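You operate a simulated robot arm through the tools that you are given. There is no shell and no other tool. Be economical: measure what you need, move in short steps, check, and stop when the job is done.

Carry out the task below with a simulated two-armed robot. There is one attempt and no reset: what you move stays moved.

TASK
Fetch the sample dipper and stand it on the bench patch. Then put the chalk bag on the capping bench top away on the fitting table shelf. Then take the swing jar and put it on the sweeping patch. Do these in the order given. Set down upright: sample dipper.

It is judged by the outcome, as a careful person would: the job done as asked, and still so three seconds after it is handed in. It fails if anything else is knocked over, pushed out of place, dropped, spilled or broken.

THE ROBOT
Two 7-joint arms with two-finger parallel grippers on one trunk, on a base that drives. Base frame: it is fixed to the floor where the robot stands at the start and does not move with it; the origin is under the middle of the robot, x ahead of it, y to its left, z up. Units: m, degrees, N and s.
The left shoulder is at the start at [0.07, 0.177, 1.02], the right one opposite. With the tool pointing down near the work surface each hand reaches from about 0.3 to 0.74 m from the robot's upright axis, wherever it stands, measured 20 degrees to its own side. Places, roughly: bench patch [-2.9, 1.1, 0.8]; chalk bag [-2.75, 0, 0.75]; fitting table shelf [1.1, 3.9, 0.2]; sweeping patch [1.3, -2.4, 0.8]; swing jar [3.5, -1, 0.75]. Payload 3.43 kg a hand.
The tool frame of a hand sits at the grasp point between the pads (the TCP): z along the fingers, y along the line on which they close. The tips reach 0.03 m beyond it. The gripper opens to 0.094 m. The fingers are 0.028 m wide and 0.01 m thick; the gripper's body (0.05 by 0.096 m) begins 0.055 m behind the TCP.
Orientation is that of the tool frame in the base frame, as [roll, pitch, yaw] about the fixed x, y, z axes, in that order (R = Rz(yaw) Ry(pitch) Rx(roll)). With the fingers straight down and closing along the base's y, the tool's x points along the base's -x, its y along +y and its z along -z.

THE INTERFACE
- The arms move only by the tool jog_arm. It takes "left_steps", "right_steps" or both (then of equal length, played together; a hand with none holds still); each is a list that holds one entry, the list of rows, each a list of 7 numbers: the turn, a rotation vector about the tool's x, y, z in units of 90 degrees (1.0 is 90 degrees), then the shift along the tool's x, y, z in units of 300 mm (1.0 is 300 mm), then the gripper command, from -1 (shut) to 1 (fully open), values between in proportion. In form: [[[rx, ry, rz, dx, dy, dz, gripper], ...]]. A call has 1 to 8 rows; each row is the pose to reach, as a shift and turn from the pose commanded when the call began, along the tool's axes at that moment. A call with a number of a shift or a turn outside -1 to 1 is refused whole. A row lasts 0.2 s, in which the tool goes at most 0.05 m and 8.6 degrees; a call with a longer step from one row to the next is refused whole, and so is a gripper value outside its range. A pose out of reach is approached as far as the arm can. The call stops where the force on the tool passes 40 N (or 10 N more than at its start, if that is more) or the arm is blocked; 0.2 s more then pass. The fingers move at their own pace (about 0.153 m/s each) and stop on an object; they squeeze with about 43 N. The grip force told is the motor's: it shows also when the fingers shut on nothing. Time passes only in rows, and 0.2 s behind the last, so rows that repeat a pose let the fingers close. The reply holds the time, the measured pose of the TCP, the force on the tool along the base axes, the opening and the grip force, in the units named above and with some noise, with the torque about the TCP (base axes, N m) and any sound that the robot's microphone picked up, and new pictures: "pictures" is both (left out), scene, wrist or none (wrist: the cameras of the hands that moved).
- Cameras (640 x 400 px; columns grow to the right, rows downward): "scene" is now at [0.1323, 0.0239, 1.3362]; the picture's right is [0.15, -0.99, 0.00], its down [-0.63, -0.10, -0.77] and it looks along [0.76, 0.12, -0.63] (base axes); focal length 252 px, centre (320, 200). "left" rides on the left gripper at [0.076, -0.014, -0.102] in its tool frame; the picture's right is [0.18, 0.98, 0.00], its down [-0.75, 0.14, -0.64] and it looks along [-0.63, 0.12, 0.77] (tool axes); focal length 243 px, centre (320, 200). "right" rides on the right gripper at [0.076, 0.014, -0.102] in its tool frame; the picture's right is [-0.18, 0.98, 0.00], its down [-0.75, -0.14, -0.64] and it looks along [-0.63, -0.12, 0.77] (tool axes); focal length 243 px, centre (320, 200). There is no depth. A picture from a camera that has moved, and an enlarged one, comes with that camera's place and axes in the base frame and with its lens. The place of the scene camera against the robot may be out by one fixed shift of up to 0.018 m in any direction.
- move_column(by): slides the trunk up (or, below 0, down) by that many m; the arms and the scene camera ride with it, the base frame stays. It gives what a move gives, with no picture.
- roll_base(legs): drives the robot by 1 to 6 legs, each [ahead, turn to the left] in m and degrees, along the robot's own axes; the way and the turn of a leg run together, so that a leg with both is an arc; at most 1.5 m and 180 degrees a leg. The arms and the cameras ride along, it lands a little off, and it stops where it bumps. It gives what a move gives, and a new picture of the scene camera.
- pan_tilt(pan, tilt): turns the head with the scene camera to pan (to the left, within 86 degrees either way) and tilt (down, from -29 to 69), counted from straight ahead of the robot. It gives what a move gives, and a new picture of the scene camera.
- inspect(camera, box): a new picture of the part [left, top, right, bottom] of that camera's present view, enlarged. The clock stands still meanwhile.
- close_job(): hands the job in; it is judged then, once.

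Go step by step. Nothing tells you exact positions but the pictures and the camera data: compare them with the known pose of the tool, close in by small moves and look again before you grip or let go. The budget is 165 turns and 260 pictures, counting those below and the enlarged ones. Unless the task says otherwise, let go and move clear before handing in, and close with one line.

The tools are called after "Request:" as name(argument=value, ...) on one line, values as JSON. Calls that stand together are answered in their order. jog_arm: Moves the arms, as the interface text tells. Its arguments: {"type":"object","properties":{"left_steps":{"type":"array","items":{"type":"array","items":{"type":"array","items":{"type":"number"}}}},"right_steps":{"type":"array","items":{"type":"array","items":{"type":"array","items":{"type":"number"}}}},"pictures":{"type":"string","enum":["both","scene","wrist","none"]}},"required":[]} The other tools are called the same way: move_column (by) slides the trunk up or down; roll_base (legs) drives the base; pan_tilt (pan, tilt) turns the head that bears the scene camera; inspect (camera, box) takes an enlarged picture of a part of a camera's view; close_job () hands the job in.

At the start:

```text
time: 0.0
left_ee_pos: [0.5085, 0.2938, 1.0919]
left_ee_rot: [180.0, 0.0, -180.0]
left_wrist_force: [0.3, -0.4, 0.5]
left_ft_torque: [-0.02, -0.01, 0.02]
left_width: 0.094
left_finger_force: 0.1
right_ee_pos: [0.5073, -0.141, 1.12]
right_ee_rot: [180.0, 0.1, 179.9]
right_wrist_force: [-0.5, -0.3, -0.7]
right_ft_torque: [0.04, -0.03, -0.01]
right_width: 0.0941
right_finger_force: 0.1
trunk travel left (down, up): [-0.6, 0.24]
robot x, y, heading: [-0.0024, 0.0002, 0.2]
head pan, tilt: [8.7, 39.4]
```

scene: 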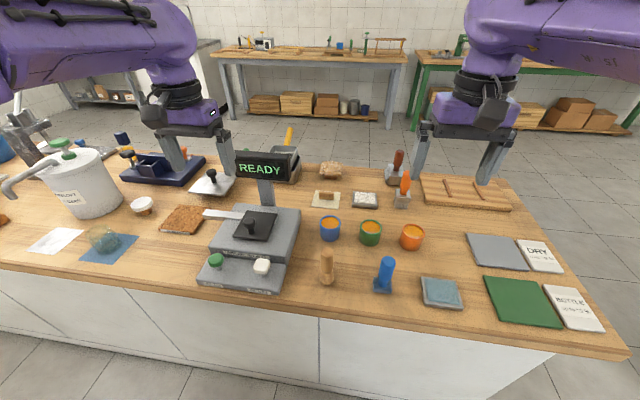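
right: 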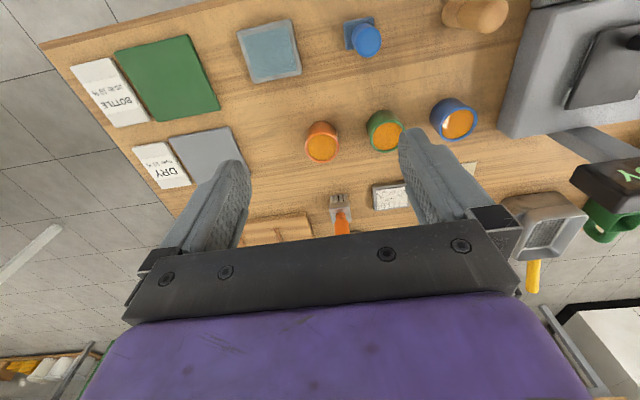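
left: 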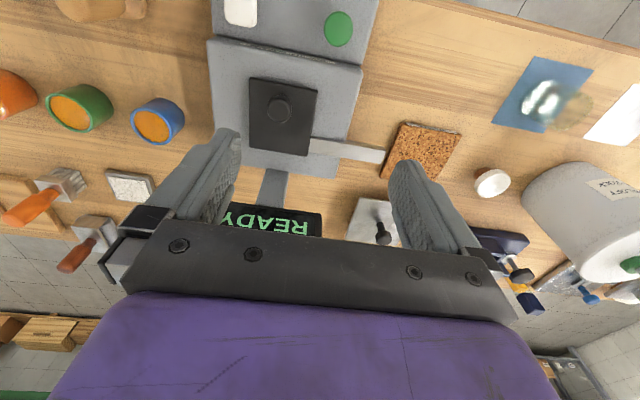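

I see the bench in front with many items, but no labelled sample dipper so far. I'll pan the head to survey the room.

Request:
pan_tilt(pan=80, tilt=20)

Request:
pan_tilt(pan=-80, tilt=20)

Request:
pan_tilt(pan=0, tilt=10)

```text
time: 1.4
left_ee_pos: [0.509, 0.2935, 1.0937]
left_ee_rot: [180.0, 0.1, 180.0]
left_wrist_force: [-0.4, 0.3, 0.5]
left_ft_torque: [-0.01, 0.01, 0.04]
left_width: 0.0939
left_finger_force: 0.1
right_ee_pos: [0.5067, -0.1409, 1.1196]
right_ee_rot: [-180.0, 0.0, -180.0]
right_wrist_force: [0.5, 0.5, 0.1]
right_ft_torque: [-0.03, 0.03, 0.05]
right_width: 0.094
right_finger_force: 0.0
trunk travel left (down, up): [-0.6, 0.24]
robot x, y, heading: [0.0008, -0.0, 0.2]
head pan, tilt: [80.0, 20.0]
camera scene: at [0.0641, 0.1027, 1.3666], right [0.98, -0.17, 0.0], down [-0.06, -0.34, -0.94], along [0.16, 0.93, -0.34], focal length 252 px, centre (320, 200)
```

scene: 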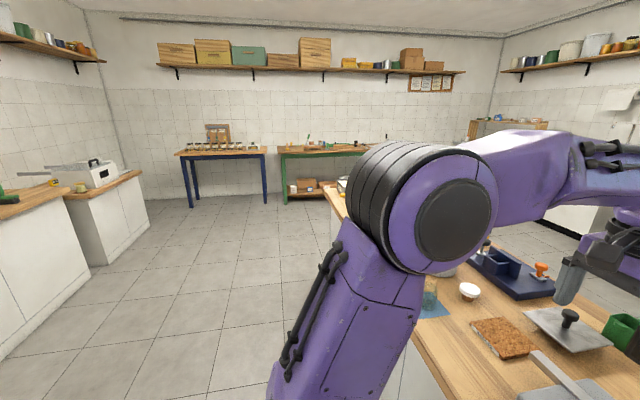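

```text
time: 3.9
left_ee_pos: [0.5077, 0.2947, 1.092]
left_ee_rot: [-180.0, 0.0, -180.0]
left_wrist_force: [-0.2, 0.9, 0.0]
left_ft_torque: [-0.02, -0.01, 0.0]
left_width: 0.0939
left_finger_force: 0.1
right_ee_pos: [0.5066, -0.1413, 1.1196]
right_ee_rot: [180.0, -0.1, 180.0]
right_wrist_force: [-0.3, -0.1, -0.1]
right_ft_torque: [-0.02, 0.0, 0.0]
right_width: 0.0939
right_finger_force: 0.0
trunk travel left (down, up): [-0.6, 0.24]
robot x, y, heading: [0.0019, 0.0026, 0.3]
head pan, tilt: [-80.0, 20.0]
camera scene: at [0.0641, -0.0807, 1.3666], right [-0.98, -0.17, 0.0], down [-0.06, 0.34, -0.94], along [0.16, -0.93, -0.34], focal length 252 px, centre (320, 200)
```

scene: 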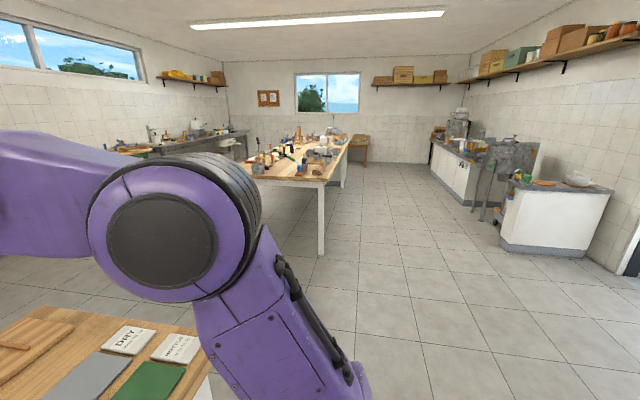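

```text
time: 5.4
left_ee_pos: [0.5089, 0.2935, 1.0931]
left_ee_rot: [-180.0, -0.1, 180.0]
left_wrist_force: [0.7, -0.3, 0.4]
left_ft_torque: [-0.04, 0.0, -0.02]
left_width: 0.094
left_finger_force: 0.0
right_ee_pos: [0.5068, -0.1417, 1.1196]
right_ee_rot: [-180.0, 0.0, -180.0]
right_wrist_force: [0.3, 0.2, 0.0]
right_ft_torque: [0.02, 0.0, 0.03]
right_width: 0.0939
right_finger_force: 0.1
trunk travel left (down, up): [-0.6, 0.24]
robot x, y, heading: [0.0024, 0.001, 0.0]
head pan, tilt: [0.0, 10.0]
camera scene: at [0.1409, 0.0109, 1.3829], right [0.0, -1.0, 0.0], down [-0.17, 0.0, -0.98], along [0.98, 0.0, -0.17], focal length 252 px, centre (320, 200)
```

scene: 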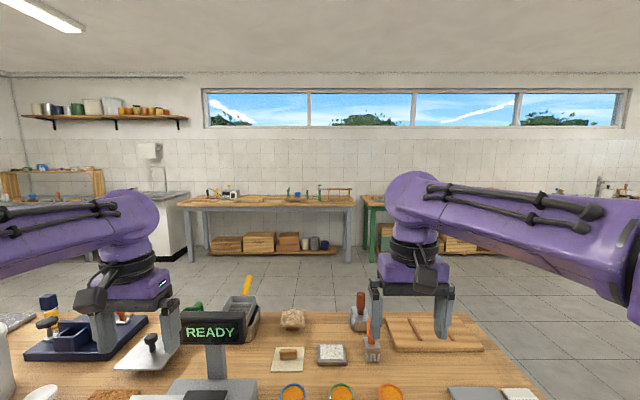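

The room has benches on all sides. I'll back off a little, then turn to look behind and elsewhere for the dipper.

Request:
roll_base(legs=[[-0.5, 0]])

Request:
inspect(camera="scene", box=[0, 180, 640, 400])

Request:
roll_base(legs=[[0, 120]])

Request:
roll_base(legs=[[0, 60]])

```text
time: 8.4
left_ee_pos: [-0.0036, 0.294, 1.091]
left_ee_rot: [-180.0, 0.0, -179.9]
left_wrist_force: [0.1, -0.2, 0.0]
left_ft_torque: [0.0, -0.04, -0.01]
left_width: 0.0939
left_finger_force: 0.0
right_ee_pos: [-0.0042, -0.1402, 1.1203]
right_ee_rot: [-180.0, 0.0, -179.9]
right_wrist_force: [0.2, -0.2, 0.1]
right_ft_torque: [0.0, 0.01, -0.04]
right_width: 0.094
right_finger_force: 0.1
trunk travel left (down, up): [-0.6, 0.24]
robot x, y, heading: [-0.5107, -0.0045, 0.5]
head pan, tilt: [0.0, 10.0]
camera scene: at [-0.37, 0.0106, 1.3829], right [0.0, -1.0, 0.0], down [-0.17, 0.0, -0.98], along [0.98, 0.0, -0.17], focal length 252 px, centre (320, 200)
```

scene: 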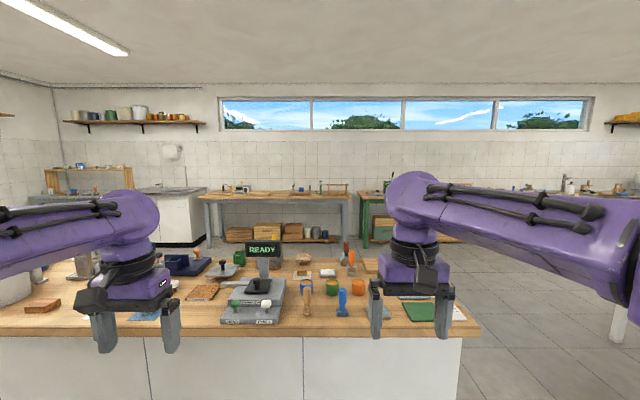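

```text
1.00 times, centred on (320, 290) of scene
camera zoom: at [-0.37, 0.0106, 1.3829], right [0.0, -1.0, 0.0], down [-0.17, 0.0, -0.98], along [0.98, 0.0, -0.17], focal length 252 px, centre (320, 110)
```

zoom: 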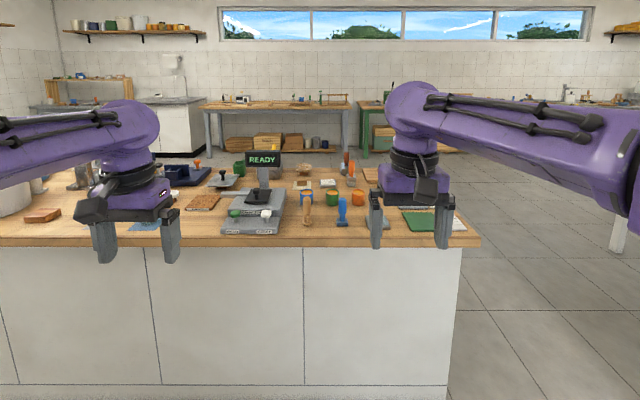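

```text
time: 13.8
left_ee_pos: [-1.0162, 0.2976, 1.0927]
left_ee_rot: [179.9, -0.1, -60.7]
left_wrist_force: [-0.8, 0.2, 0.0]
left_ft_torque: [-0.01, 0.01, -0.01]
left_width: 0.0937
left_finger_force: 0.1
right_ee_pos: [-0.6376, 0.5099, 1.1189]
right_ee_rot: [180.0, 0.0, -60.6]
right_wrist_force: [-1.2, 0.5, -0.8]
right_ft_torque: [-0.02, 0.0, 0.0]
right_width: 0.0942
right_finger_force: 0.0
trunk travel left (down, up): [-0.6, 0.24]
robot x, y, heading: [-0.5103, -0.0017, 119.3]
head pan, tilt: [0.0, 10.0]
camera scene: at [-0.5835, 0.1348, 1.3829], right [0.87, 0.49, 0.0], down [0.09, -0.15, -0.98], along [-0.48, 0.86, -0.17], focal length 252 px, centre (320, 200)
```

scene: 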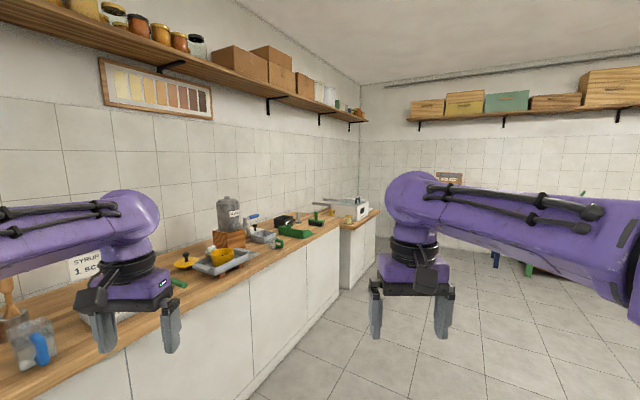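

```text
time: 16.9
left_ee_pos: [-1.0176, -0.2969, 1.0921]
left_ee_rot: [179.9, 0.1, 0.1]
left_wrist_force: [-0.4, -0.6, 0.2]
left_ft_torque: [-0.03, 0.0, -0.01]
left_width: 0.0941
left_finger_force: 0.1
right_ee_pos: [-1.0184, 0.1382, 1.1196]
right_ee_rot: [179.9, 0.0, 0.2]
right_wrist_force: [-0.4, 0.6, 0.1]
right_ft_torque: [0.0, 0.01, 0.02]
right_width: 0.0941
right_finger_force: 0.0
trunk travel left (down, up): [-0.6, 0.24]
robot x, y, heading: [-0.5115, -0.0014, -179.5]
head pan, tilt: [0.0, 10.0]
camera scene: at [-0.6563, 0.0094, 1.3829], right [0.0, 1.0, 0.0], down [0.17, 0.0, -0.98], along [-0.98, 0.0, -0.17], focal length 252 px, centre (320, 200)
```

scene: 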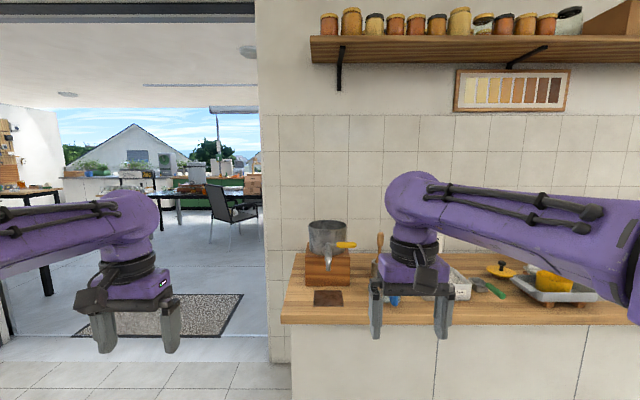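

Behind is a counter with a pot and other items. I'll tilt the head down and look in detail.

Request:
pan_tilt(pan=0, tilt=25)

Request:
pan_tilt(pan=-50, tilt=20)

Request:
pan_tilt(pan=50, tilt=15)

```text
time: 17.6
left_ee_pos: [-1.0174, -0.2965, 1.0923]
left_ee_rot: [179.9, -0.1, 0.2]
left_wrist_force: [-0.2, -0.7, -0.4]
left_ft_torque: [0.03, 0.0, 0.0]
left_width: 0.094
left_finger_force: 0.2
right_ee_pos: [-1.0185, 0.138, 1.12]
right_ee_rot: [-180.0, 0.0, 0.2]
right_wrist_force: [-0.5, 0.3, 0.1]
right_ft_torque: [-0.05, -0.01, -0.02]
right_width: 0.0939
right_finger_force: 0.0
trunk travel left (down, up): [-0.6, 0.24]
robot x, y, heading: [-0.5127, -0.0001, -180.1]
head pan, tilt: [0.0, 25.0]
camera scene: at [-0.6555, 0.0095, 1.3586], right [0.0, 1.0, 0.0], down [0.42, 0.0, -0.91], along [-0.91, 0.0, -0.42], focal length 252 px, centre (320, 200)
```

scene: 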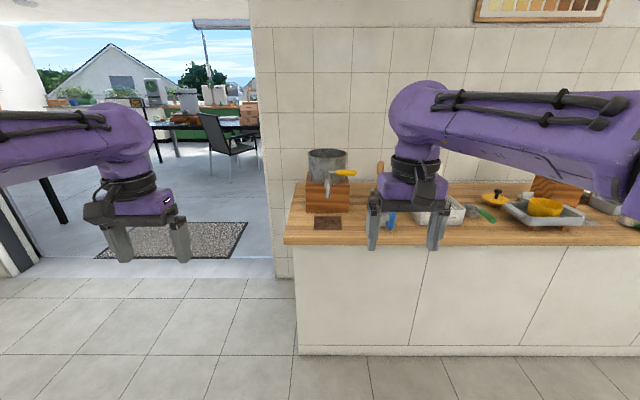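

```text
time: 18.8
left_ee_pos: [-1.0185, -0.2964, 1.0916]
left_ee_rot: [180.0, 0.0, 0.2]
left_wrist_force: [0.6, -0.2, -0.6]
left_ft_torque: [0.03, 0.0, 0.0]
left_width: 0.0942
left_finger_force: 0.1
right_ee_pos: [-1.0183, 0.138, 1.1204]
right_ee_rot: [180.0, -0.1, 0.2]
right_wrist_force: [0.3, -0.1, -0.7]
right_ft_torque: [0.01, 0.02, 0.01]
right_width: 0.094
right_finger_force: 0.0
trunk travel left (down, up): [-0.6, 0.24]
robot x, y, heading: [-0.5116, 0.0024, -180.1]
head pan, tilt: [-50.0, 20.0]
camera scene: at [-0.6236, 0.0809, 1.3666], right [0.76, 0.65, 0.0], down [0.22, -0.26, -0.94], along [-0.61, 0.72, -0.34], focal length 252 px, centre (320, 200)
```

scene: 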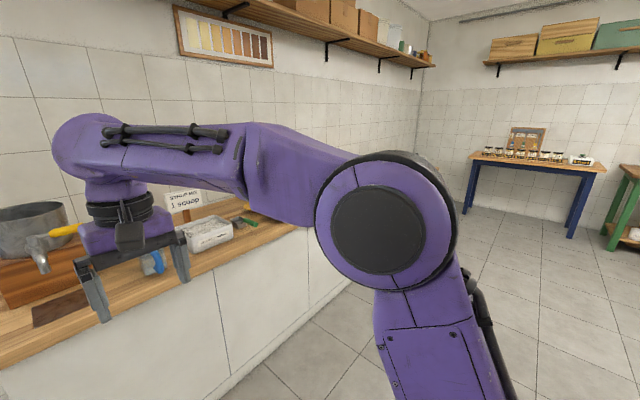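

```text
time: 20.6
left_ee_pos: [-1.0178, -0.2964, 1.0928]
left_ee_rot: [-180.0, -0.1, 0.2]
left_wrist_force: [-0.9, 0.4, 0.2]
left_ft_torque: [-0.02, -0.02, 0.02]
left_width: 0.0941
left_finger_force: 0.1
right_ee_pos: [-1.017, 0.1378, 1.1203]
right_ee_rot: [180.0, 0.0, 0.2]
right_wrist_force: [-0.4, 0.1, -0.1]
right_ft_torque: [0.0, 0.01, -0.01]
right_width: 0.0938
right_finger_force: 0.2
trunk travel left (down, up): [-0.6, 0.24]
robot x, y, heading: [-0.5103, -0.0042, -179.8]
head pan, tilt: [50.0, 15.0]
camera scene: at [-0.6231, -0.0619, 1.3748], right [-0.77, 0.64, 0.0], down [0.17, 0.2, -0.97], along [-0.62, -0.74, -0.26], focal length 252 px, centre (320, 200)
```

scene: 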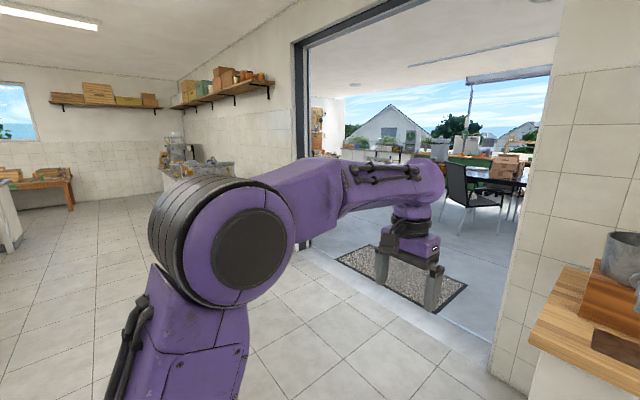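

I need a clearer look at the counter items. I'll zoom in on them.

Request:
pan_tilt(pan=-15, tilt=25)

Request:
inspect(camera="scene", box=[200, 130, 640, 300])

Request:
roll_base(legs=[[0, -30]])

Request:
inspect(camera="scene", box=[0, 100, 320, 300])

Request:
inspect(camera="scene", box=[320, 100, 640, 300])

```text
time: 21.9
left_ee_pos: [-1.0191, -0.2966, 1.0929]
left_ee_rot: [180.0, 0.1, 0.2]
left_wrist_force: [0.2, 0.2, 0.4]
left_ft_torque: [0.0, -0.02, 0.0]
left_width: 0.0941
left_finger_force: 0.1
right_ee_pos: [-1.0187, 0.1387, 1.1206]
right_ee_rot: [-179.9, 0.1, 0.1]
right_wrist_force: [-0.6, 0.9, 0.1]
right_ft_torque: [0.0, 0.0, -0.01]
right_width: 0.0941
right_finger_force: 0.0
trunk travel left (down, up): [-0.6, 0.24]
robot x, y, heading: [-0.5096, 0.001, -179.9]
head pan, tilt: [-15.0, 25.0]
camera scene: at [-0.6525, 0.0332, 1.3585], right [0.25, 0.97, 0.0], down [0.41, -0.11, -0.91], along [-0.88, 0.23, -0.42], focal length 252 px, centre (320, 200)
```

scene: 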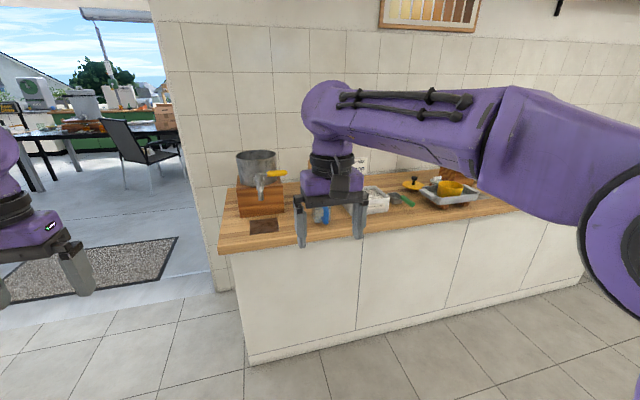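

```text
1.45 times, centred on (420, 215) of scene
camera zoom: at [-0.6525, 0.0332, 1.3585], right [0.25, 0.97, 0.0], down [0.41, -0.11, -0.91], along [-0.88, 0.23, -0.42], focal length 367 px, centre (174, 178)
```

zoom: 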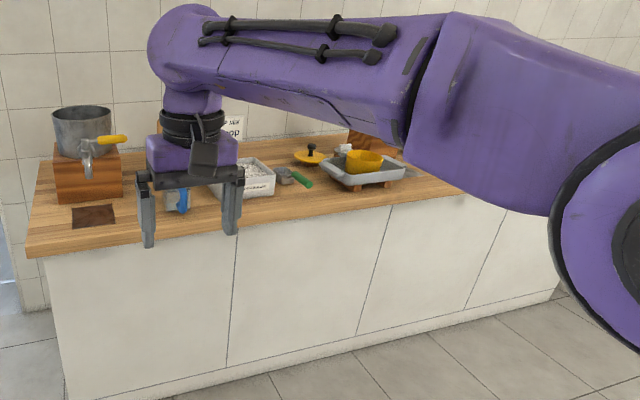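

```text
time: 23.8
left_ee_pos: [-1.0965, -0.0041, 1.0933]
left_ee_rot: [-180.0, 0.0, -29.7]
left_wrist_force: [-0.5, -1.0, 0.0]
left_ft_torque: [0.01, 0.0, 0.0]
left_width: 0.0941
left_finger_force: 0.1
right_ee_pos: [-0.8808, 0.3727, 1.1204]
right_ee_rot: [180.0, 0.1, -29.8]
right_wrist_force: [0.4, 0.8, 0.5]
right_ft_torque: [0.01, -0.01, -0.01]
right_width: 0.094
right_finger_force: 0.0
trunk travel left (down, up): [-0.6, 0.24]
robot x, y, heading: [-0.5083, 0.0007, 150.4]
head pan, tilt: [-15.0, 25.0]
camera scene: at [-0.6223, 0.0996, 1.3585], right [0.7, 0.71, 0.0], down [0.3, -0.3, -0.91], along [-0.64, 0.64, -0.42], focal length 252 px, centre (320, 200)
```

scene: 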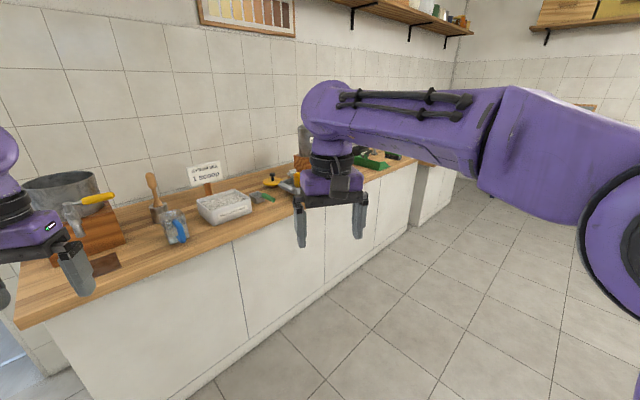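

```text
2.00 times, centred on (160, 200) of scene
camera zoom: at [-0.6223, 0.0996, 1.3585], right [0.7, 0.71, 0.0], down [0.3, -0.3, -0.91], along [-0.64, 0.64, -0.42], focal length 505 px, centre (640, 200)
```

zoom: 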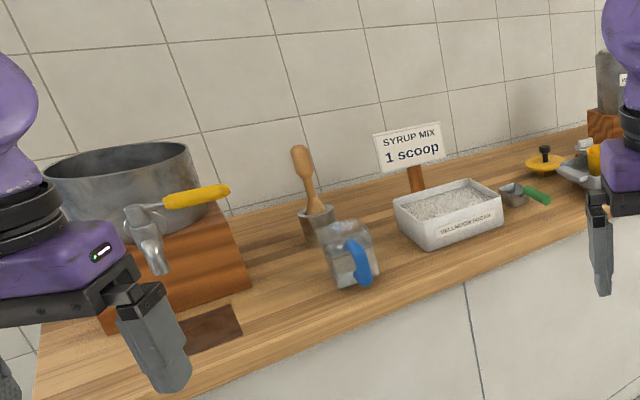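

```text
2.00 times, centred on (480, 200) of scene
camera zoom: at [-0.6223, 0.0996, 1.3585], right [0.7, 0.71, 0.0], down [0.3, -0.3, -0.91], along [-0.64, 0.64, -0.42], focal length 505 px, centre (0, 200)
```

zoom: 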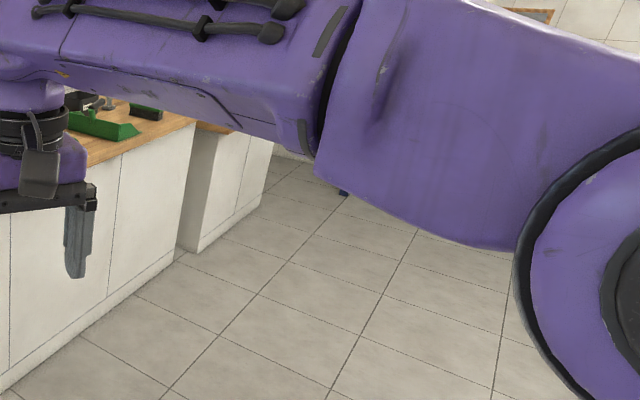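

The given bench position (x ≈ -2.8) lies past this wall, so it should be outside through the doorway at y ≈ -0.3 to -2.5. I'll drive over to the doorway and look.

Request:
roll_base(legs=[[0, 120], [1.3, 0], [0, -90]])

Request:
pan_tilt(pan=0, tilt=15)

```text
time: 39.2
left_ee_pos: [-0.9595, -1.6079, 1.093]
left_ee_rot: [-180.0, -0.1, 1.7]
left_wrist_force: [0.6, -0.2, 0.5]
left_ft_torque: [0.0, 0.0, 0.01]
left_width: 0.0939
left_finger_force: 0.1
right_ee_pos: [-0.9722, -1.1728, 1.1191]
right_ee_rot: [180.0, 0.1, 1.7]
right_wrist_force: [-0.2, -0.1, 0.1]
right_ft_torque: [0.02, 0.01, 0.0]
right_width: 0.0939
right_finger_force: 0.0
trunk travel left (down, up): [-0.6, 0.24]
robot x, y, heading: [-0.4632, -1.2986, -178.3]
head pan, tilt: [-15.0, 25.0]
camera scene: at [-0.6033, -1.2679, 1.3585], right [0.23, 0.97, 0.0], down [0.41, -0.1, -0.91], along [-0.88, 0.21, -0.42], focal length 252 px, centre (320, 200)
```

scene: 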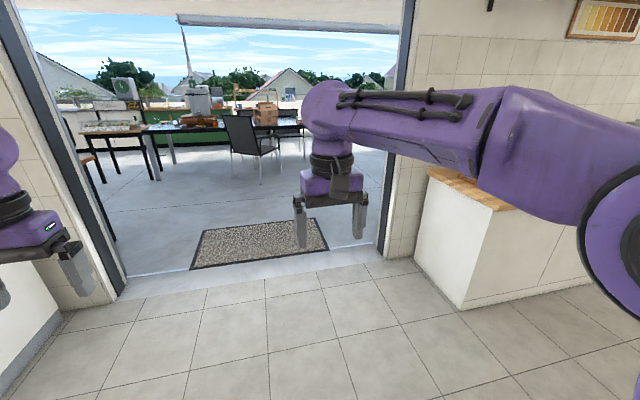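

```text
time: 40.0
left_ee_pos: [-0.9591, -1.6069, 1.0932]
left_ee_rot: [-180.0, 0.0, 1.8]
left_wrist_force: [0.5, -0.1, 0.1]
left_ft_torque: [0.02, 0.0, -0.01]
left_width: 0.0936
left_finger_force: 0.1
right_ee_pos: [-0.972, -1.1738, 1.1207]
right_ee_rot: [180.0, 0.0, 1.8]
right_wrist_force: [0.1, -0.7, 0.8]
right_ft_torque: [-0.01, -0.01, -0.01]
right_width: 0.094
right_finger_force: 0.0
trunk travel left (down, up): [-0.6, 0.24]
robot x, y, heading: [-0.4573, -1.302, -178.2]
head pan, tilt: [0.0, 15.0]
camera scene: at [-0.6069, -1.2918, 1.3747], right [-0.03, 1.0, 0.0], down [0.26, 0.01, -0.97], along [-0.97, -0.03, -0.26], focal length 252 px, centre (320, 200)
```

scene: 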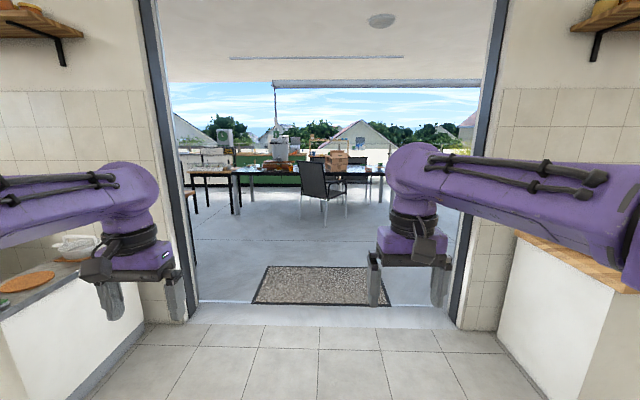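

The doorway is centred at about y = -1.28 and the way is clear to x ≈ -3.9. Driving through.

Request:
roll_base(legs=[[0, -1.8], [1.3, 0], [1.1, 0]])

Request:
pan_tilt(pan=-70, tilt=20)

```text
time: 52.4
left_ee_pos: [-3.4094, -1.6847, 1.0937]
left_ee_rot: [179.9, 0.0, 2.8]
left_wrist_force: [0.4, 0.0, 0.3]
left_ft_torque: [-0.03, 0.02, -0.01]
left_width: 0.094
left_finger_force: 0.1
right_ee_pos: [-3.4288, -1.2505, 1.1196]
right_ee_rot: [-179.9, 0.1, 2.7]
right_wrist_force: [0.1, -0.1, -0.3]
right_ft_torque: [0.02, 0.01, -0.01]
right_width: 0.0939
right_finger_force: 0.0
trunk travel left (down, up): [-0.6, 0.24]
robot x, y, heading: [-2.915, -1.3712, -177.3]
head pan, tilt: [0.0, 15.0]
camera scene: at [-3.0615, -1.3638, 1.3748], right [-0.05, 1.0, 0.0], down [0.26, 0.01, -0.97], along [-0.96, -0.05, -0.26], focal length 252 px, centre (320, 200)
```

scene: 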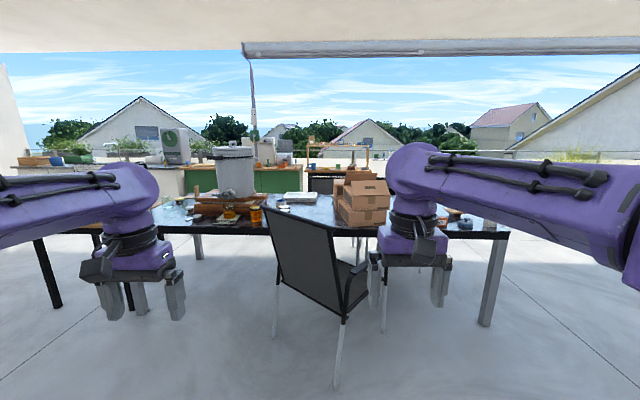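

```text
time: 53.8
left_ee_pos: [-3.4094, -1.6846, 1.0936]
left_ee_rot: [-180.0, 0.0, 2.6]
left_wrist_force: [0.2, -0.5, 0.5]
left_ft_torque: [-0.01, -0.05, 0.01]
left_width: 0.0938
left_finger_force: 0.0
right_ee_pos: [-3.4281, -1.2499, 1.1196]
right_ee_rot: [-179.9, 0.0, 2.7]
right_wrist_force: [0.5, -0.3, -0.3]
right_ft_torque: [0.0, 0.0, -0.03]
right_width: 0.0938
right_finger_force: 0.1
trunk travel left (down, up): [-0.6, 0.24]
robot x, y, heading: [-2.917, -1.3659, -177.3]
head pan, tilt: [-70.0, 20.0]
camera scene: at [-3.0041, -1.2735, 1.3666], right [0.92, 0.39, 0.0], down [0.13, -0.32, -0.94], along [-0.36, 0.87, -0.34], focal length 252 px, centre (320, 200)
```

scene: 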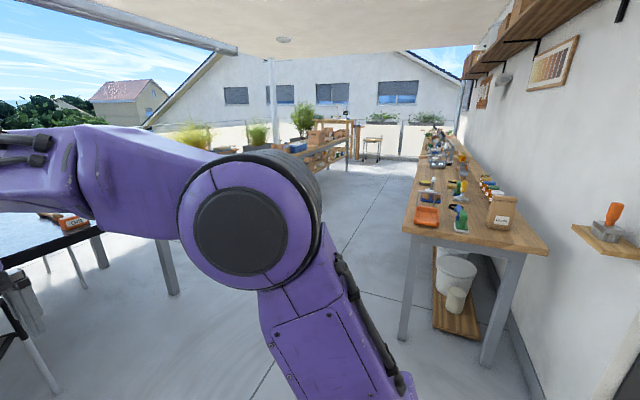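

The outdoor bench is there, with a paper bag at its near end. I'll turn to face it and zoom in.

Request:
inspect(camera="scene", box=[380, 110, 640, 280])

Request:
roll_base(legs=[[0, -72.7], [-0.2, 0]])

Request:
pan_tilt(pan=-25, tilt=20)

Request:
inspect(camera="scene", box=[200, 80, 500, 280])

```text
2.35 times, centred on (510, 195) of scene
camera zoom: at [-3.0041, -1.2735, 1.3666], right [0.92, 0.39, 0.0], down [0.13, -0.32, -0.94], along [-0.36, 0.87, -0.34], focal length 594 px, centre (-127, 212)
```

zoom: 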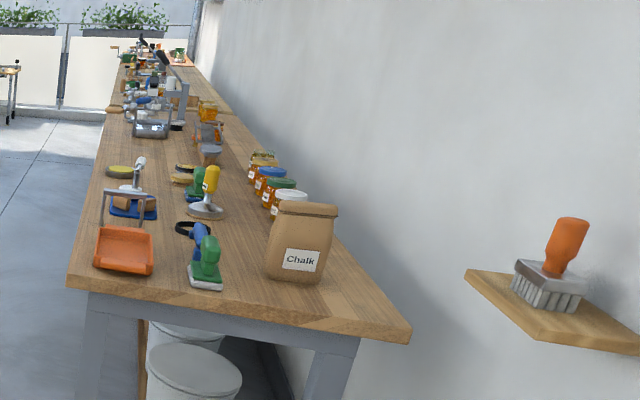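

```text
time: 58.5
left_ee_pos: [-3.2943, -1.1729, 1.0928]
left_ee_rot: [-179.9, 0.0, -70.6]
left_wrist_force: [-0.4, -1.0, -0.2]
left_ft_torque: [0.02, -0.01, 0.03]
left_width: 0.0939
left_finger_force: 0.0
right_ee_pos: [-2.8848, -1.0311, 1.1191]
right_ee_rot: [-179.9, 0.0, -70.6]
right_wrist_force: [-1.2, -0.2, -0.6]
right_ft_torque: [-0.01, 0.02, -0.03]
right_width: 0.094
right_finger_force: 0.0
trunk travel left (down, up): [-0.6, 0.24]
robot x, y, heading: [-2.849, -1.5537, 109.5]
head pan, tilt: [-70.0, 20.0]
camera scene: at [-2.7963, -1.4382, 1.3666], right [0.63, -0.77, 0.0], down [-0.26, -0.22, -0.94], along [0.73, 0.6, -0.34], focal length 252 px, centre (320, 200)
```

scene: 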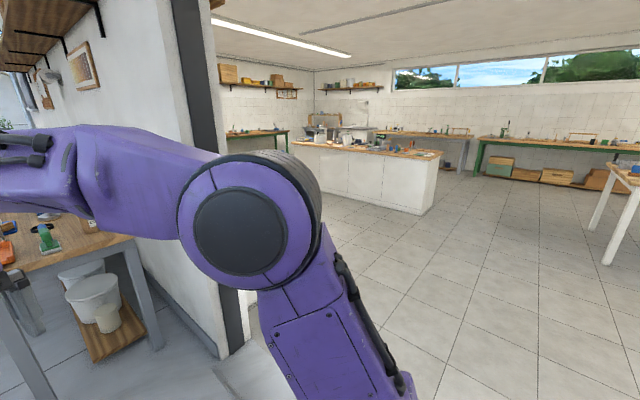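

```text
time: 59.7
left_ee_pos: [-3.2956, -1.1749, 1.0932]
left_ee_rot: [-180.0, -0.1, -70.5]
left_wrist_force: [-0.6, 0.8, -0.3]
left_ft_torque: [0.01, 0.0, -0.02]
left_width: 0.094
left_finger_force: 0.0
right_ee_pos: [-2.8841, -1.0312, 1.1191]
right_ee_rot: [180.0, 0.0, -70.6]
right_wrist_force: [-0.4, 0.0, -1.0]
right_ft_torque: [0.0, 0.01, -0.02]
right_width: 0.094
right_finger_force: 0.2
trunk travel left (down, up): [-0.6, 0.24]
robot x, y, heading: [-2.8502, -1.5566, 109.4]
head pan, tilt: [-25.0, 20.0]
camera scene: at [-2.859, -1.4048, 1.3667], right [1.0, -0.1, 0.0], down [-0.03, -0.34, -0.94], along [0.09, 0.94, -0.34], focal length 252 px, centre (320, 200)
```

scene: 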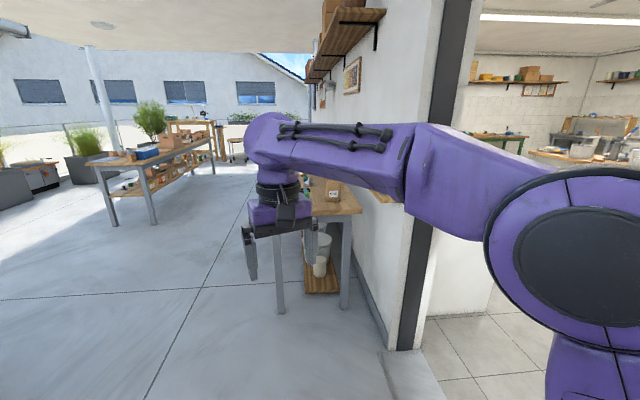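

```text
2.00 times, centred on (350, 180) of scene
camera zoom: at [-2.859, -1.4048, 1.3667], right [1.0, -0.1, 0.0], down [-0.03, -0.34, -0.94], along [0.09, 0.94, -0.34], focal length 505 px, centre (260, 240)
```

zoom: 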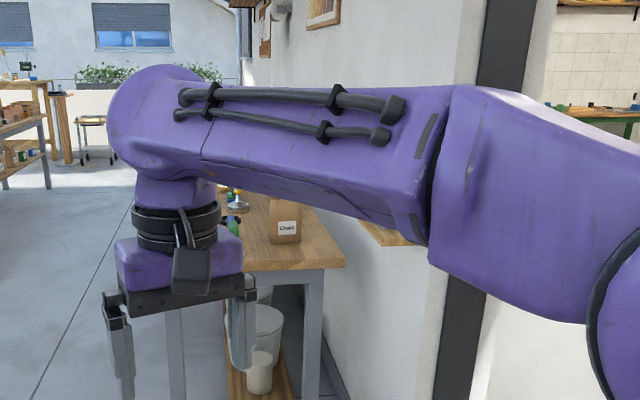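

Chalk bag found on the bench end. Next I'll drive along the outside of the bench (lane x ≈ -3.65) and survey its items for the dipper and bench patch.

Request:
roll_base(legs=[[0, 29.5], [1.03, 0], [0, -48], [1.2, 0], [0, -90]])

Request:
pan_tilt(pan=0, tilt=35)

```text
time: 78.6
left_ee_pos: [-3.0847, 0.6097, 1.0928]
left_ee_rot: [-179.9, 0.0, 172.6]
left_wrist_force: [1.0, 0.4, 0.9]
left_ft_torque: [0.0, -0.04, -0.02]
left_width: 0.0939
left_finger_force: 0.1
right_ee_pos: [-3.1417, 0.1805, 1.1199]
right_ee_rot: [179.9, 0.0, 172.6]
right_wrist_force: [-0.5, -0.2, -0.3]
right_ft_torque: [0.0, 0.02, 0.01]
right_width: 0.094
right_finger_force: 0.1
trunk travel left (down, up): [-0.6, 0.24]
robot x, y, heading: [-3.6247, 0.3835, -7.4]
head pan, tilt: [-25.0, 20.0]
camera scene: at [-3.4991, 0.3394, 1.3666], right [-0.54, -0.84, 0.0], down [-0.29, 0.18, -0.94], along [0.79, -0.5, -0.34], focal length 252 px, centre (320, 200)
```

scene: 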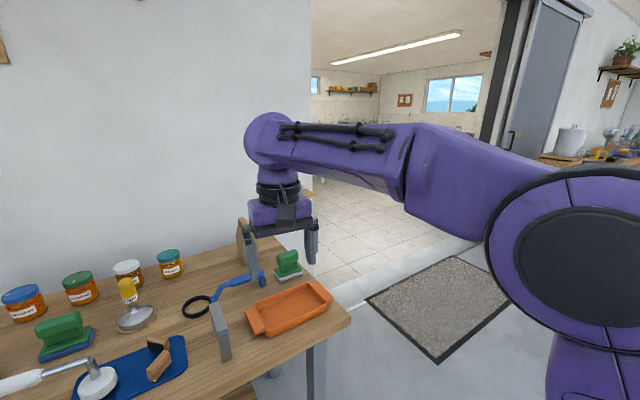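

```text
time: 79.5
left_ee_pos: [-3.0831, 0.6109, 1.0928]
left_ee_rot: [-180.0, 0.0, 172.7]
left_wrist_force: [0.2, -0.1, -0.2]
left_ft_torque: [0.01, 0.01, 0.02]
left_width: 0.094
left_finger_force: 0.1
right_ee_pos: [-3.1406, 0.1787, 1.1199]
right_ee_rot: [-179.9, 0.1, 172.6]
right_wrist_force: [-0.3, -0.3, -0.5]
right_ft_torque: [0.01, -0.01, 0.01]
right_width: 0.0941
right_finger_force: 0.1
trunk travel left (down, up): [-0.6, 0.24]
robot x, y, heading: [-3.6271, 0.3834, -7.2]
head pan, tilt: [0.0, 35.0]
camera scene: at [-3.4904, 0.378, 1.3428], right [-0.13, -0.99, 0.0], down [-0.57, 0.07, -0.82], along [0.81, -0.11, -0.57], focal length 252 px, centre (320, 200)
```

scene: 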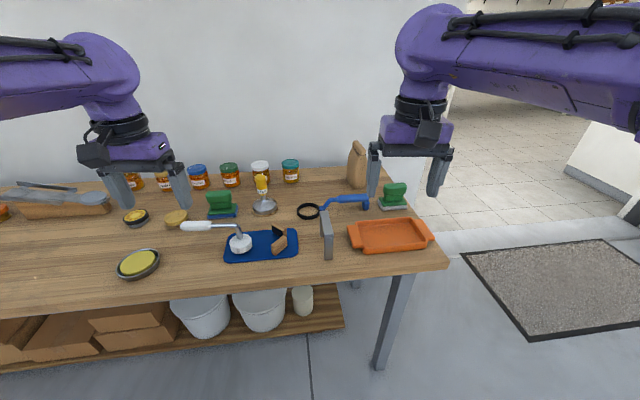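

Many tools are laid out on this bench. I'll zoom in, then move on to the patch area around y = 1.1.

Request:
inspect(camera="scene", box=[180, 150, 440, 310])

Request:
roll_base(legs=[[0, 97.2], [0.8, 0], [0, -90]])

Request:
inspect(camera="scene", box=[0, 130, 320, 330])

Request:
inspect(camera="scene", box=[320, 130, 640, 330])

```text
2.46 times, centred on (310, 230) of scene
camera zoom: at [-3.4904, 0.378, 1.3428], right [-0.13, -0.99, 0.0], down [-0.57, 0.07, -0.82], along [0.81, -0.11, -0.57], focal length 622 px, centre (345, 126)
```

zoom: 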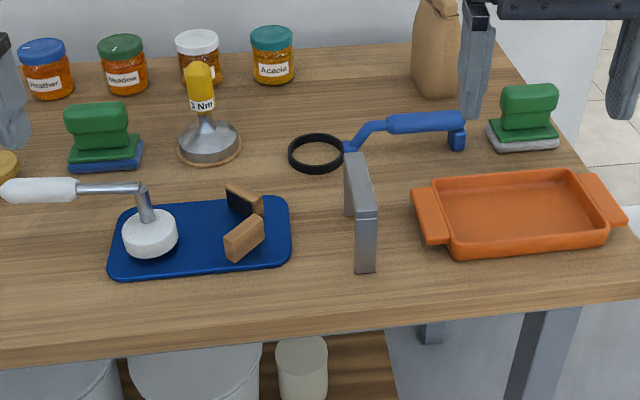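

```text
time: 91.8
left_ee_pos: [-3.1426, 1.5312, 1.0926]
left_ee_rot: [-179.9, 0.0, -177.0]
left_wrist_force: [-0.3, 0.5, -0.3]
left_ft_torque: [-0.02, 0.0, -0.03]
left_width: 0.094
left_finger_force: 0.2
right_ee_pos: [-3.1235, 1.0988, 1.1189]
right_ee_rot: [-180.0, 0.0, -177.1]
right_wrist_force: [0.4, -0.6, -0.2]
right_ft_torque: [-0.03, 0.03, -0.02]
right_width: 0.0938
right_finger_force: 0.1
trunk travel left (down, up): [-0.6, 0.24]
robot x, y, heading: [-3.6362, 1.2137, 2.8]
head pan, tilt: [0.0, 35.0]
camera scene: at [-3.5006, 1.2309, 1.3428], right [0.05, -1.0, 0.0], down [-0.57, -0.03, -0.82], along [0.82, 0.04, -0.57], focal length 252 px, centre (320, 200)
```

scene: 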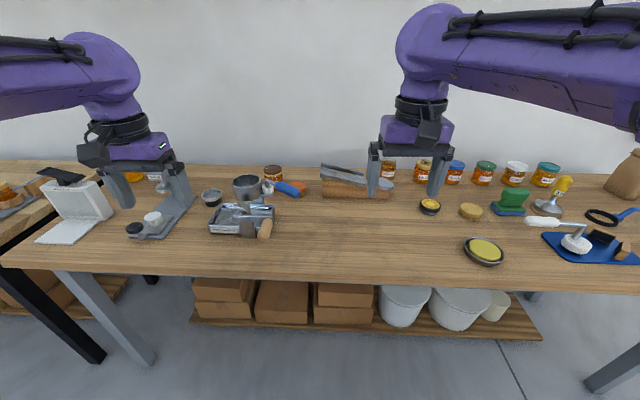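

```text
2.00 times, centred on (160, 230) of scene
camera zoom: at [-3.5006, 1.2309, 1.3428], right [0.05, -1.0, 0.0], down [-0.57, -0.03, -0.82], along [0.82, 0.04, -0.57], focal length 505 px, centre (640, 140)
```

zoom: 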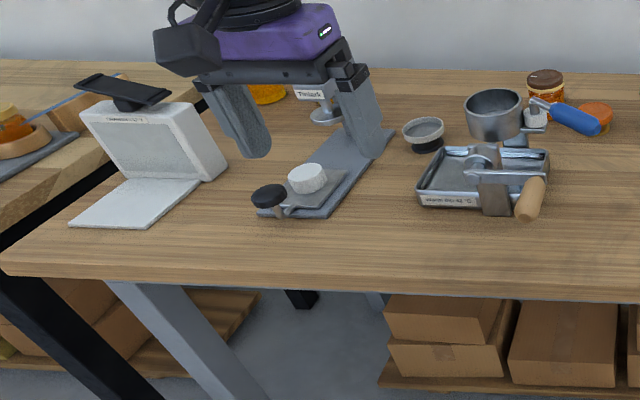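

```text
2.00 times, centred on (480, 230) of scene
camera zoom: at [-3.5006, 1.2309, 1.3428], right [0.05, -1.0, 0.0], down [-0.57, -0.03, -0.82], along [0.82, 0.04, -0.57], focal length 505 px, centre (0, 140)
```

zoom: 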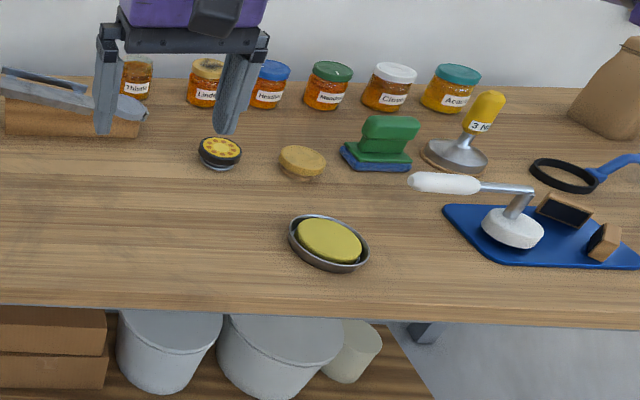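

I'll zoom on the likely patch zone near (-2.9, 1.1), then look at the adjoining bench to the left.

Request:
inspect(camera="scene", box=[180, 150, 400, 290])

Request:
pan_tilt(pan=50, tilt=20)

Request:
pan_tilt(pan=80, tilt=15)

```text
2.86 times, centred on (290, 220) of scene
camera zoom: at [-3.5006, 1.2309, 1.3428], right [0.05, -1.0, 0.0], down [-0.57, -0.03, -0.82], along [0.82, 0.04, -0.57], focal length 722 px, centre (406, 143)
```

zoom: 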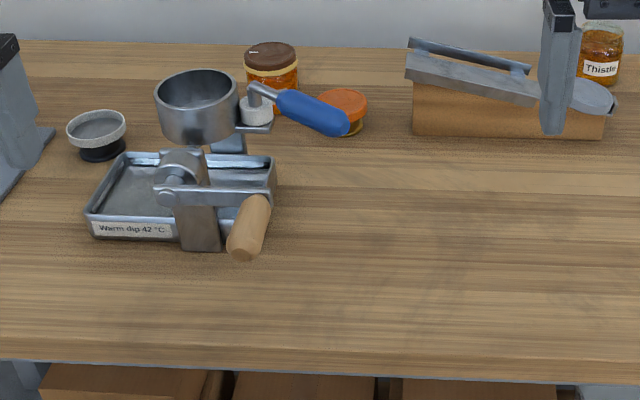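

```text
time: 93.0
left_ee_pos: [-3.1439, 1.5319, 1.0928]
left_ee_rot: [180.0, 0.0, -177.2]
left_wrist_force: [-0.1, -0.3, 0.7]
left_ft_torque: [0.01, -0.01, 0.01]
left_width: 0.0939
left_finger_force: 0.1
right_ee_pos: [-3.1244, 1.0971, 1.1193]
right_ee_rot: [180.0, 0.0, -177.1]
right_wrist_force: [0.4, 0.1, -0.5]
right_ft_torque: [0.02, 0.03, 0.0]
right_width: 0.0941
right_finger_force: 0.1
trunk travel left (down, up): [-0.6, 0.24]
robot x, y, heading: [-3.6401, 1.213, 3.1]
head pan, tilt: [50.0, 20.0]
camera scene: at [-3.5324, 1.3007, 1.3666], right [0.8, -0.6, 0.0], down [-0.21, -0.27, -0.94], along [0.57, 0.75, -0.34], focal length 252 px, centre (320, 200)
```

scene: 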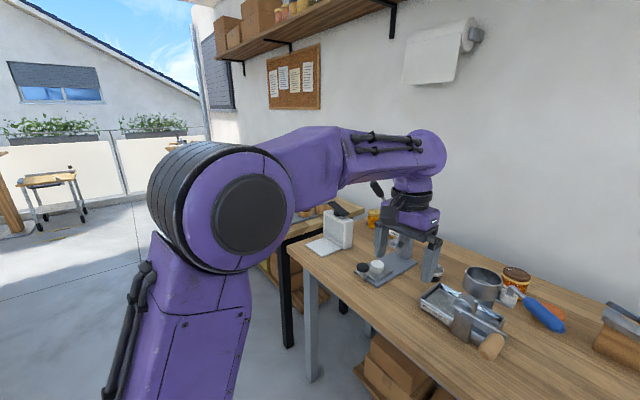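

```text
time: 93.9
left_ee_pos: [-3.1445, 1.5313, 1.0933]
left_ee_rot: [180.0, 0.0, -177.1]
left_wrist_force: [-0.5, 0.6, 0.1]
left_ft_torque: [0.03, -0.01, -0.01]
left_width: 0.0939
left_finger_force: 0.1
right_ee_pos: [-3.1238, 1.0978, 1.1191]
right_ee_rot: [180.0, 0.0, -177.1]
right_wrist_force: [-0.3, 0.4, -0.2]
right_ft_torque: [-0.03, -0.01, 0.02]
right_width: 0.094
right_finger_force: 0.0
trunk travel left (down, up): [-0.6, 0.24]
robot x, y, heading: [-3.6339, 1.2093, 3.1]
head pan, tilt: [80.0, 15.0]
camera scene: at [-3.577, 1.3191, 1.3748], right [0.99, -0.12, 0.0], down [-0.03, -0.26, -0.97], along [0.12, 0.96, -0.26], focal length 252 px, centre (320, 200)
```

scene: 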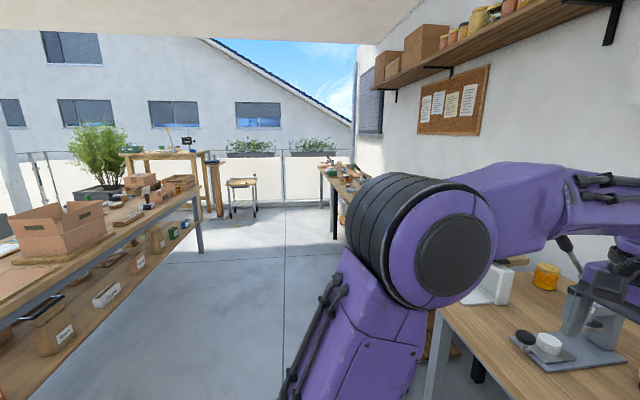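

The patch appears to be the bare area of bench. I'll continue along to the next benches looking for the dipper.

Request:
roll_base(legs=[[0, 88], [1.2, 0], [0, -88]])

Request:
pan_tilt(pan=0, tilt=30)

Request:
inspect(camera="scene", box=[100, 100, 500, 340])

Request:
roll_base(legs=[[0, 180]])

Request:
inspect(camera="scene", box=[120, 100, 520, 340])

```text
time: 107.7
left_ee_pos: [-3.2204, 2.7449, 1.0933]
left_ee_rot: [-180.0, 0.0, -176.0]
left_wrist_force: [0.8, 0.0, -0.2]
left_ft_torque: [0.0, -0.02, -0.01]
left_width: 0.0941
left_finger_force: 0.0
right_ee_pos: [-3.1917, 2.311, 1.1196]
right_ee_rot: [180.0, 0.0, -176.1]
right_wrist_force: [-0.9, 0.1, -0.2]
right_ft_torque: [0.0, 0.03, 0.0]
right_width: 0.0939
right_finger_force: 0.1
trunk travel left (down, up): [-0.6, 0.24]
robot x, y, heading: [-3.704, 2.4183, 3.8]
head pan, tilt: [80.0, 15.0]
camera scene: at [-3.6495, 2.5244, 1.3748], right [0.99, -0.11, 0.0], down [-0.03, -0.26, -0.97], along [0.1, 0.96, -0.26], focal length 252 px, centre (320, 200)
```

scene: 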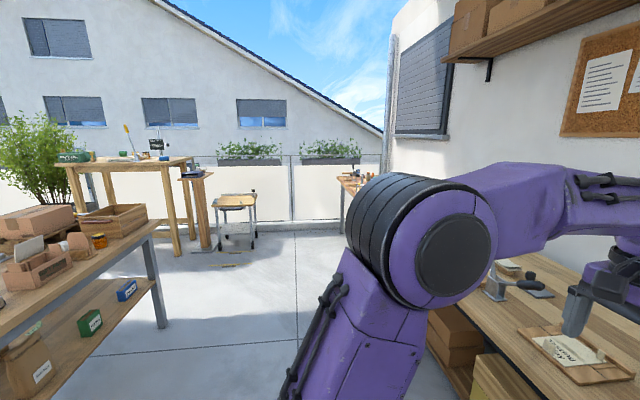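

```text
time: 109.2
left_ee_pos: [-3.2208, 2.7456, 1.0929]
left_ee_rot: [-180.0, 0.1, -176.1]
left_wrist_force: [-0.4, 0.0, -0.7]
left_ft_torque: [0.0, -0.02, -0.01]
left_width: 0.0939
left_finger_force: 0.0
right_ee_pos: [-3.1926, 2.3105, 1.1209]
right_ee_rot: [-180.0, 0.0, -176.0]
right_wrist_force: [0.1, 0.3, 0.0]
right_ft_torque: [0.01, -0.02, -0.05]
right_width: 0.094
right_finger_force: 0.0
trunk travel left (down, up): [-0.6, 0.24]
robot x, y, heading: [-3.7055, 2.418, 4.0]
head pan, tilt: [0.0, 30.0]
camera scene: at [-3.5692, 2.4379, 1.3506], right [0.07, -1.0, 0.0], down [-0.5, -0.03, -0.87], along [0.86, 0.06, -0.5], focal length 252 px, centre (320, 200)
```

scene: 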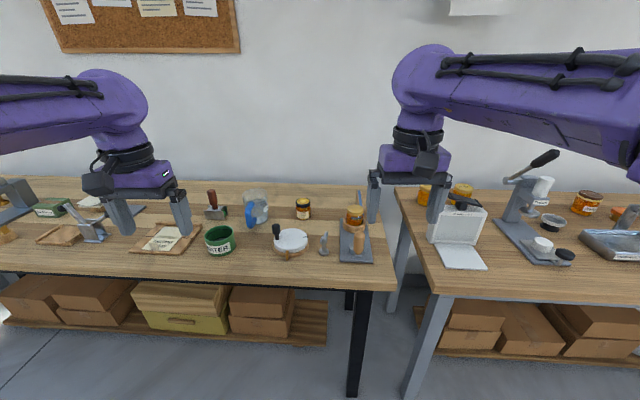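

```text
1.60 times, centred on (300, 220) of scene
camera zoom: at [-3.5692, 2.4379, 1.3506], right [0.07, -1.0, 0.0], down [-0.5, -0.03, -0.87], along [0.86, 0.06, -0.5], focal length 404 px, centre (352, 168)
```

zoom: 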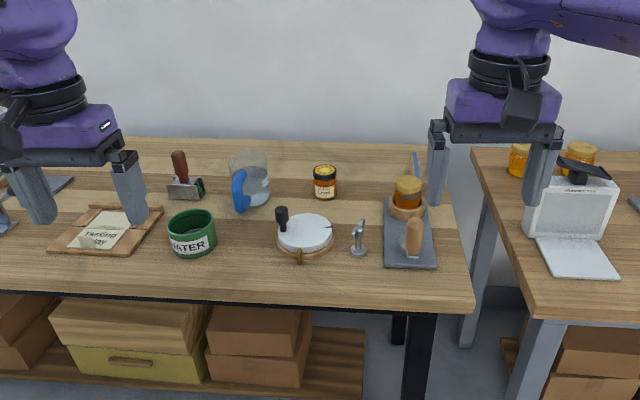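

```text
time: 117.0
left_ee_pos: [-4.181, 2.071, 1.0932]
left_ee_rot: [179.9, 0.0, 6.0]
left_wrist_force: [0.5, -0.3, -0.1]
left_ft_torque: [-0.01, 0.0, 0.0]
left_width: 0.094
left_finger_force: 0.0
right_ee_pos: [-4.2266, 2.5052, 1.12]
right_ee_rot: [-180.0, 0.0, 6.0]
right_wrist_force: [0.1, -0.5, 0.3]
right_ft_torque: [-0.01, 0.02, -0.01]
right_width: 0.0937
right_finger_force: 0.1
trunk travel left (down, up): [-0.6, 0.24]
robot x, y, heading: [-3.7057, 2.4165, -174.2]
head pan, tilt: [0.0, 30.0]
camera scene: at [-3.8493, 2.4135, 1.3506], right [-0.1, 0.99, 0.0], down [0.5, 0.05, -0.87], along [-0.86, -0.09, -0.5], focal length 252 px, centre (320, 200)
```

scene: 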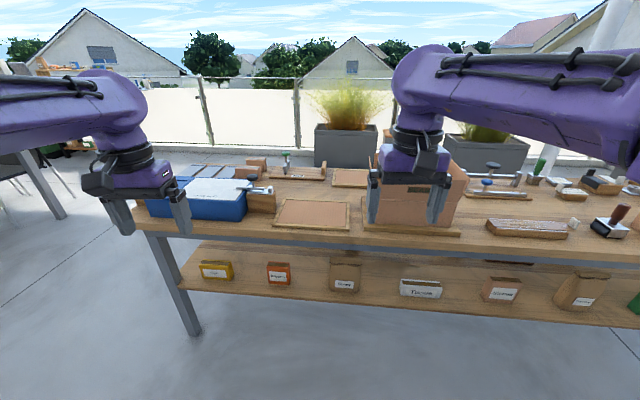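

```text
1.60 times, centred on (320, 220) of scene
camera zoom: at [-3.8493, 2.4135, 1.3506], right [-0.1, 0.99, 0.0], down [0.5, 0.05, -0.87], along [-0.86, -0.09, -0.5], focal length 404 px, centre (320, 168)
```

zoom: 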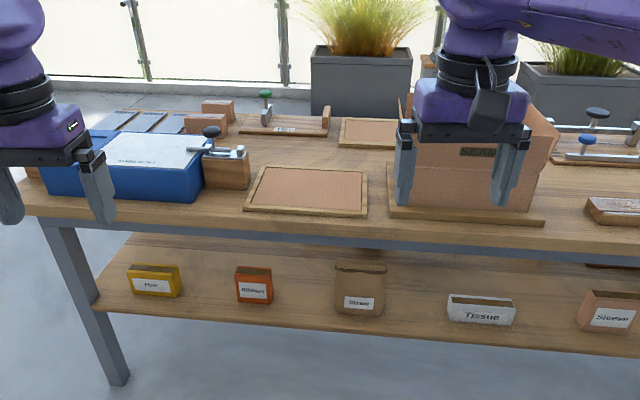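

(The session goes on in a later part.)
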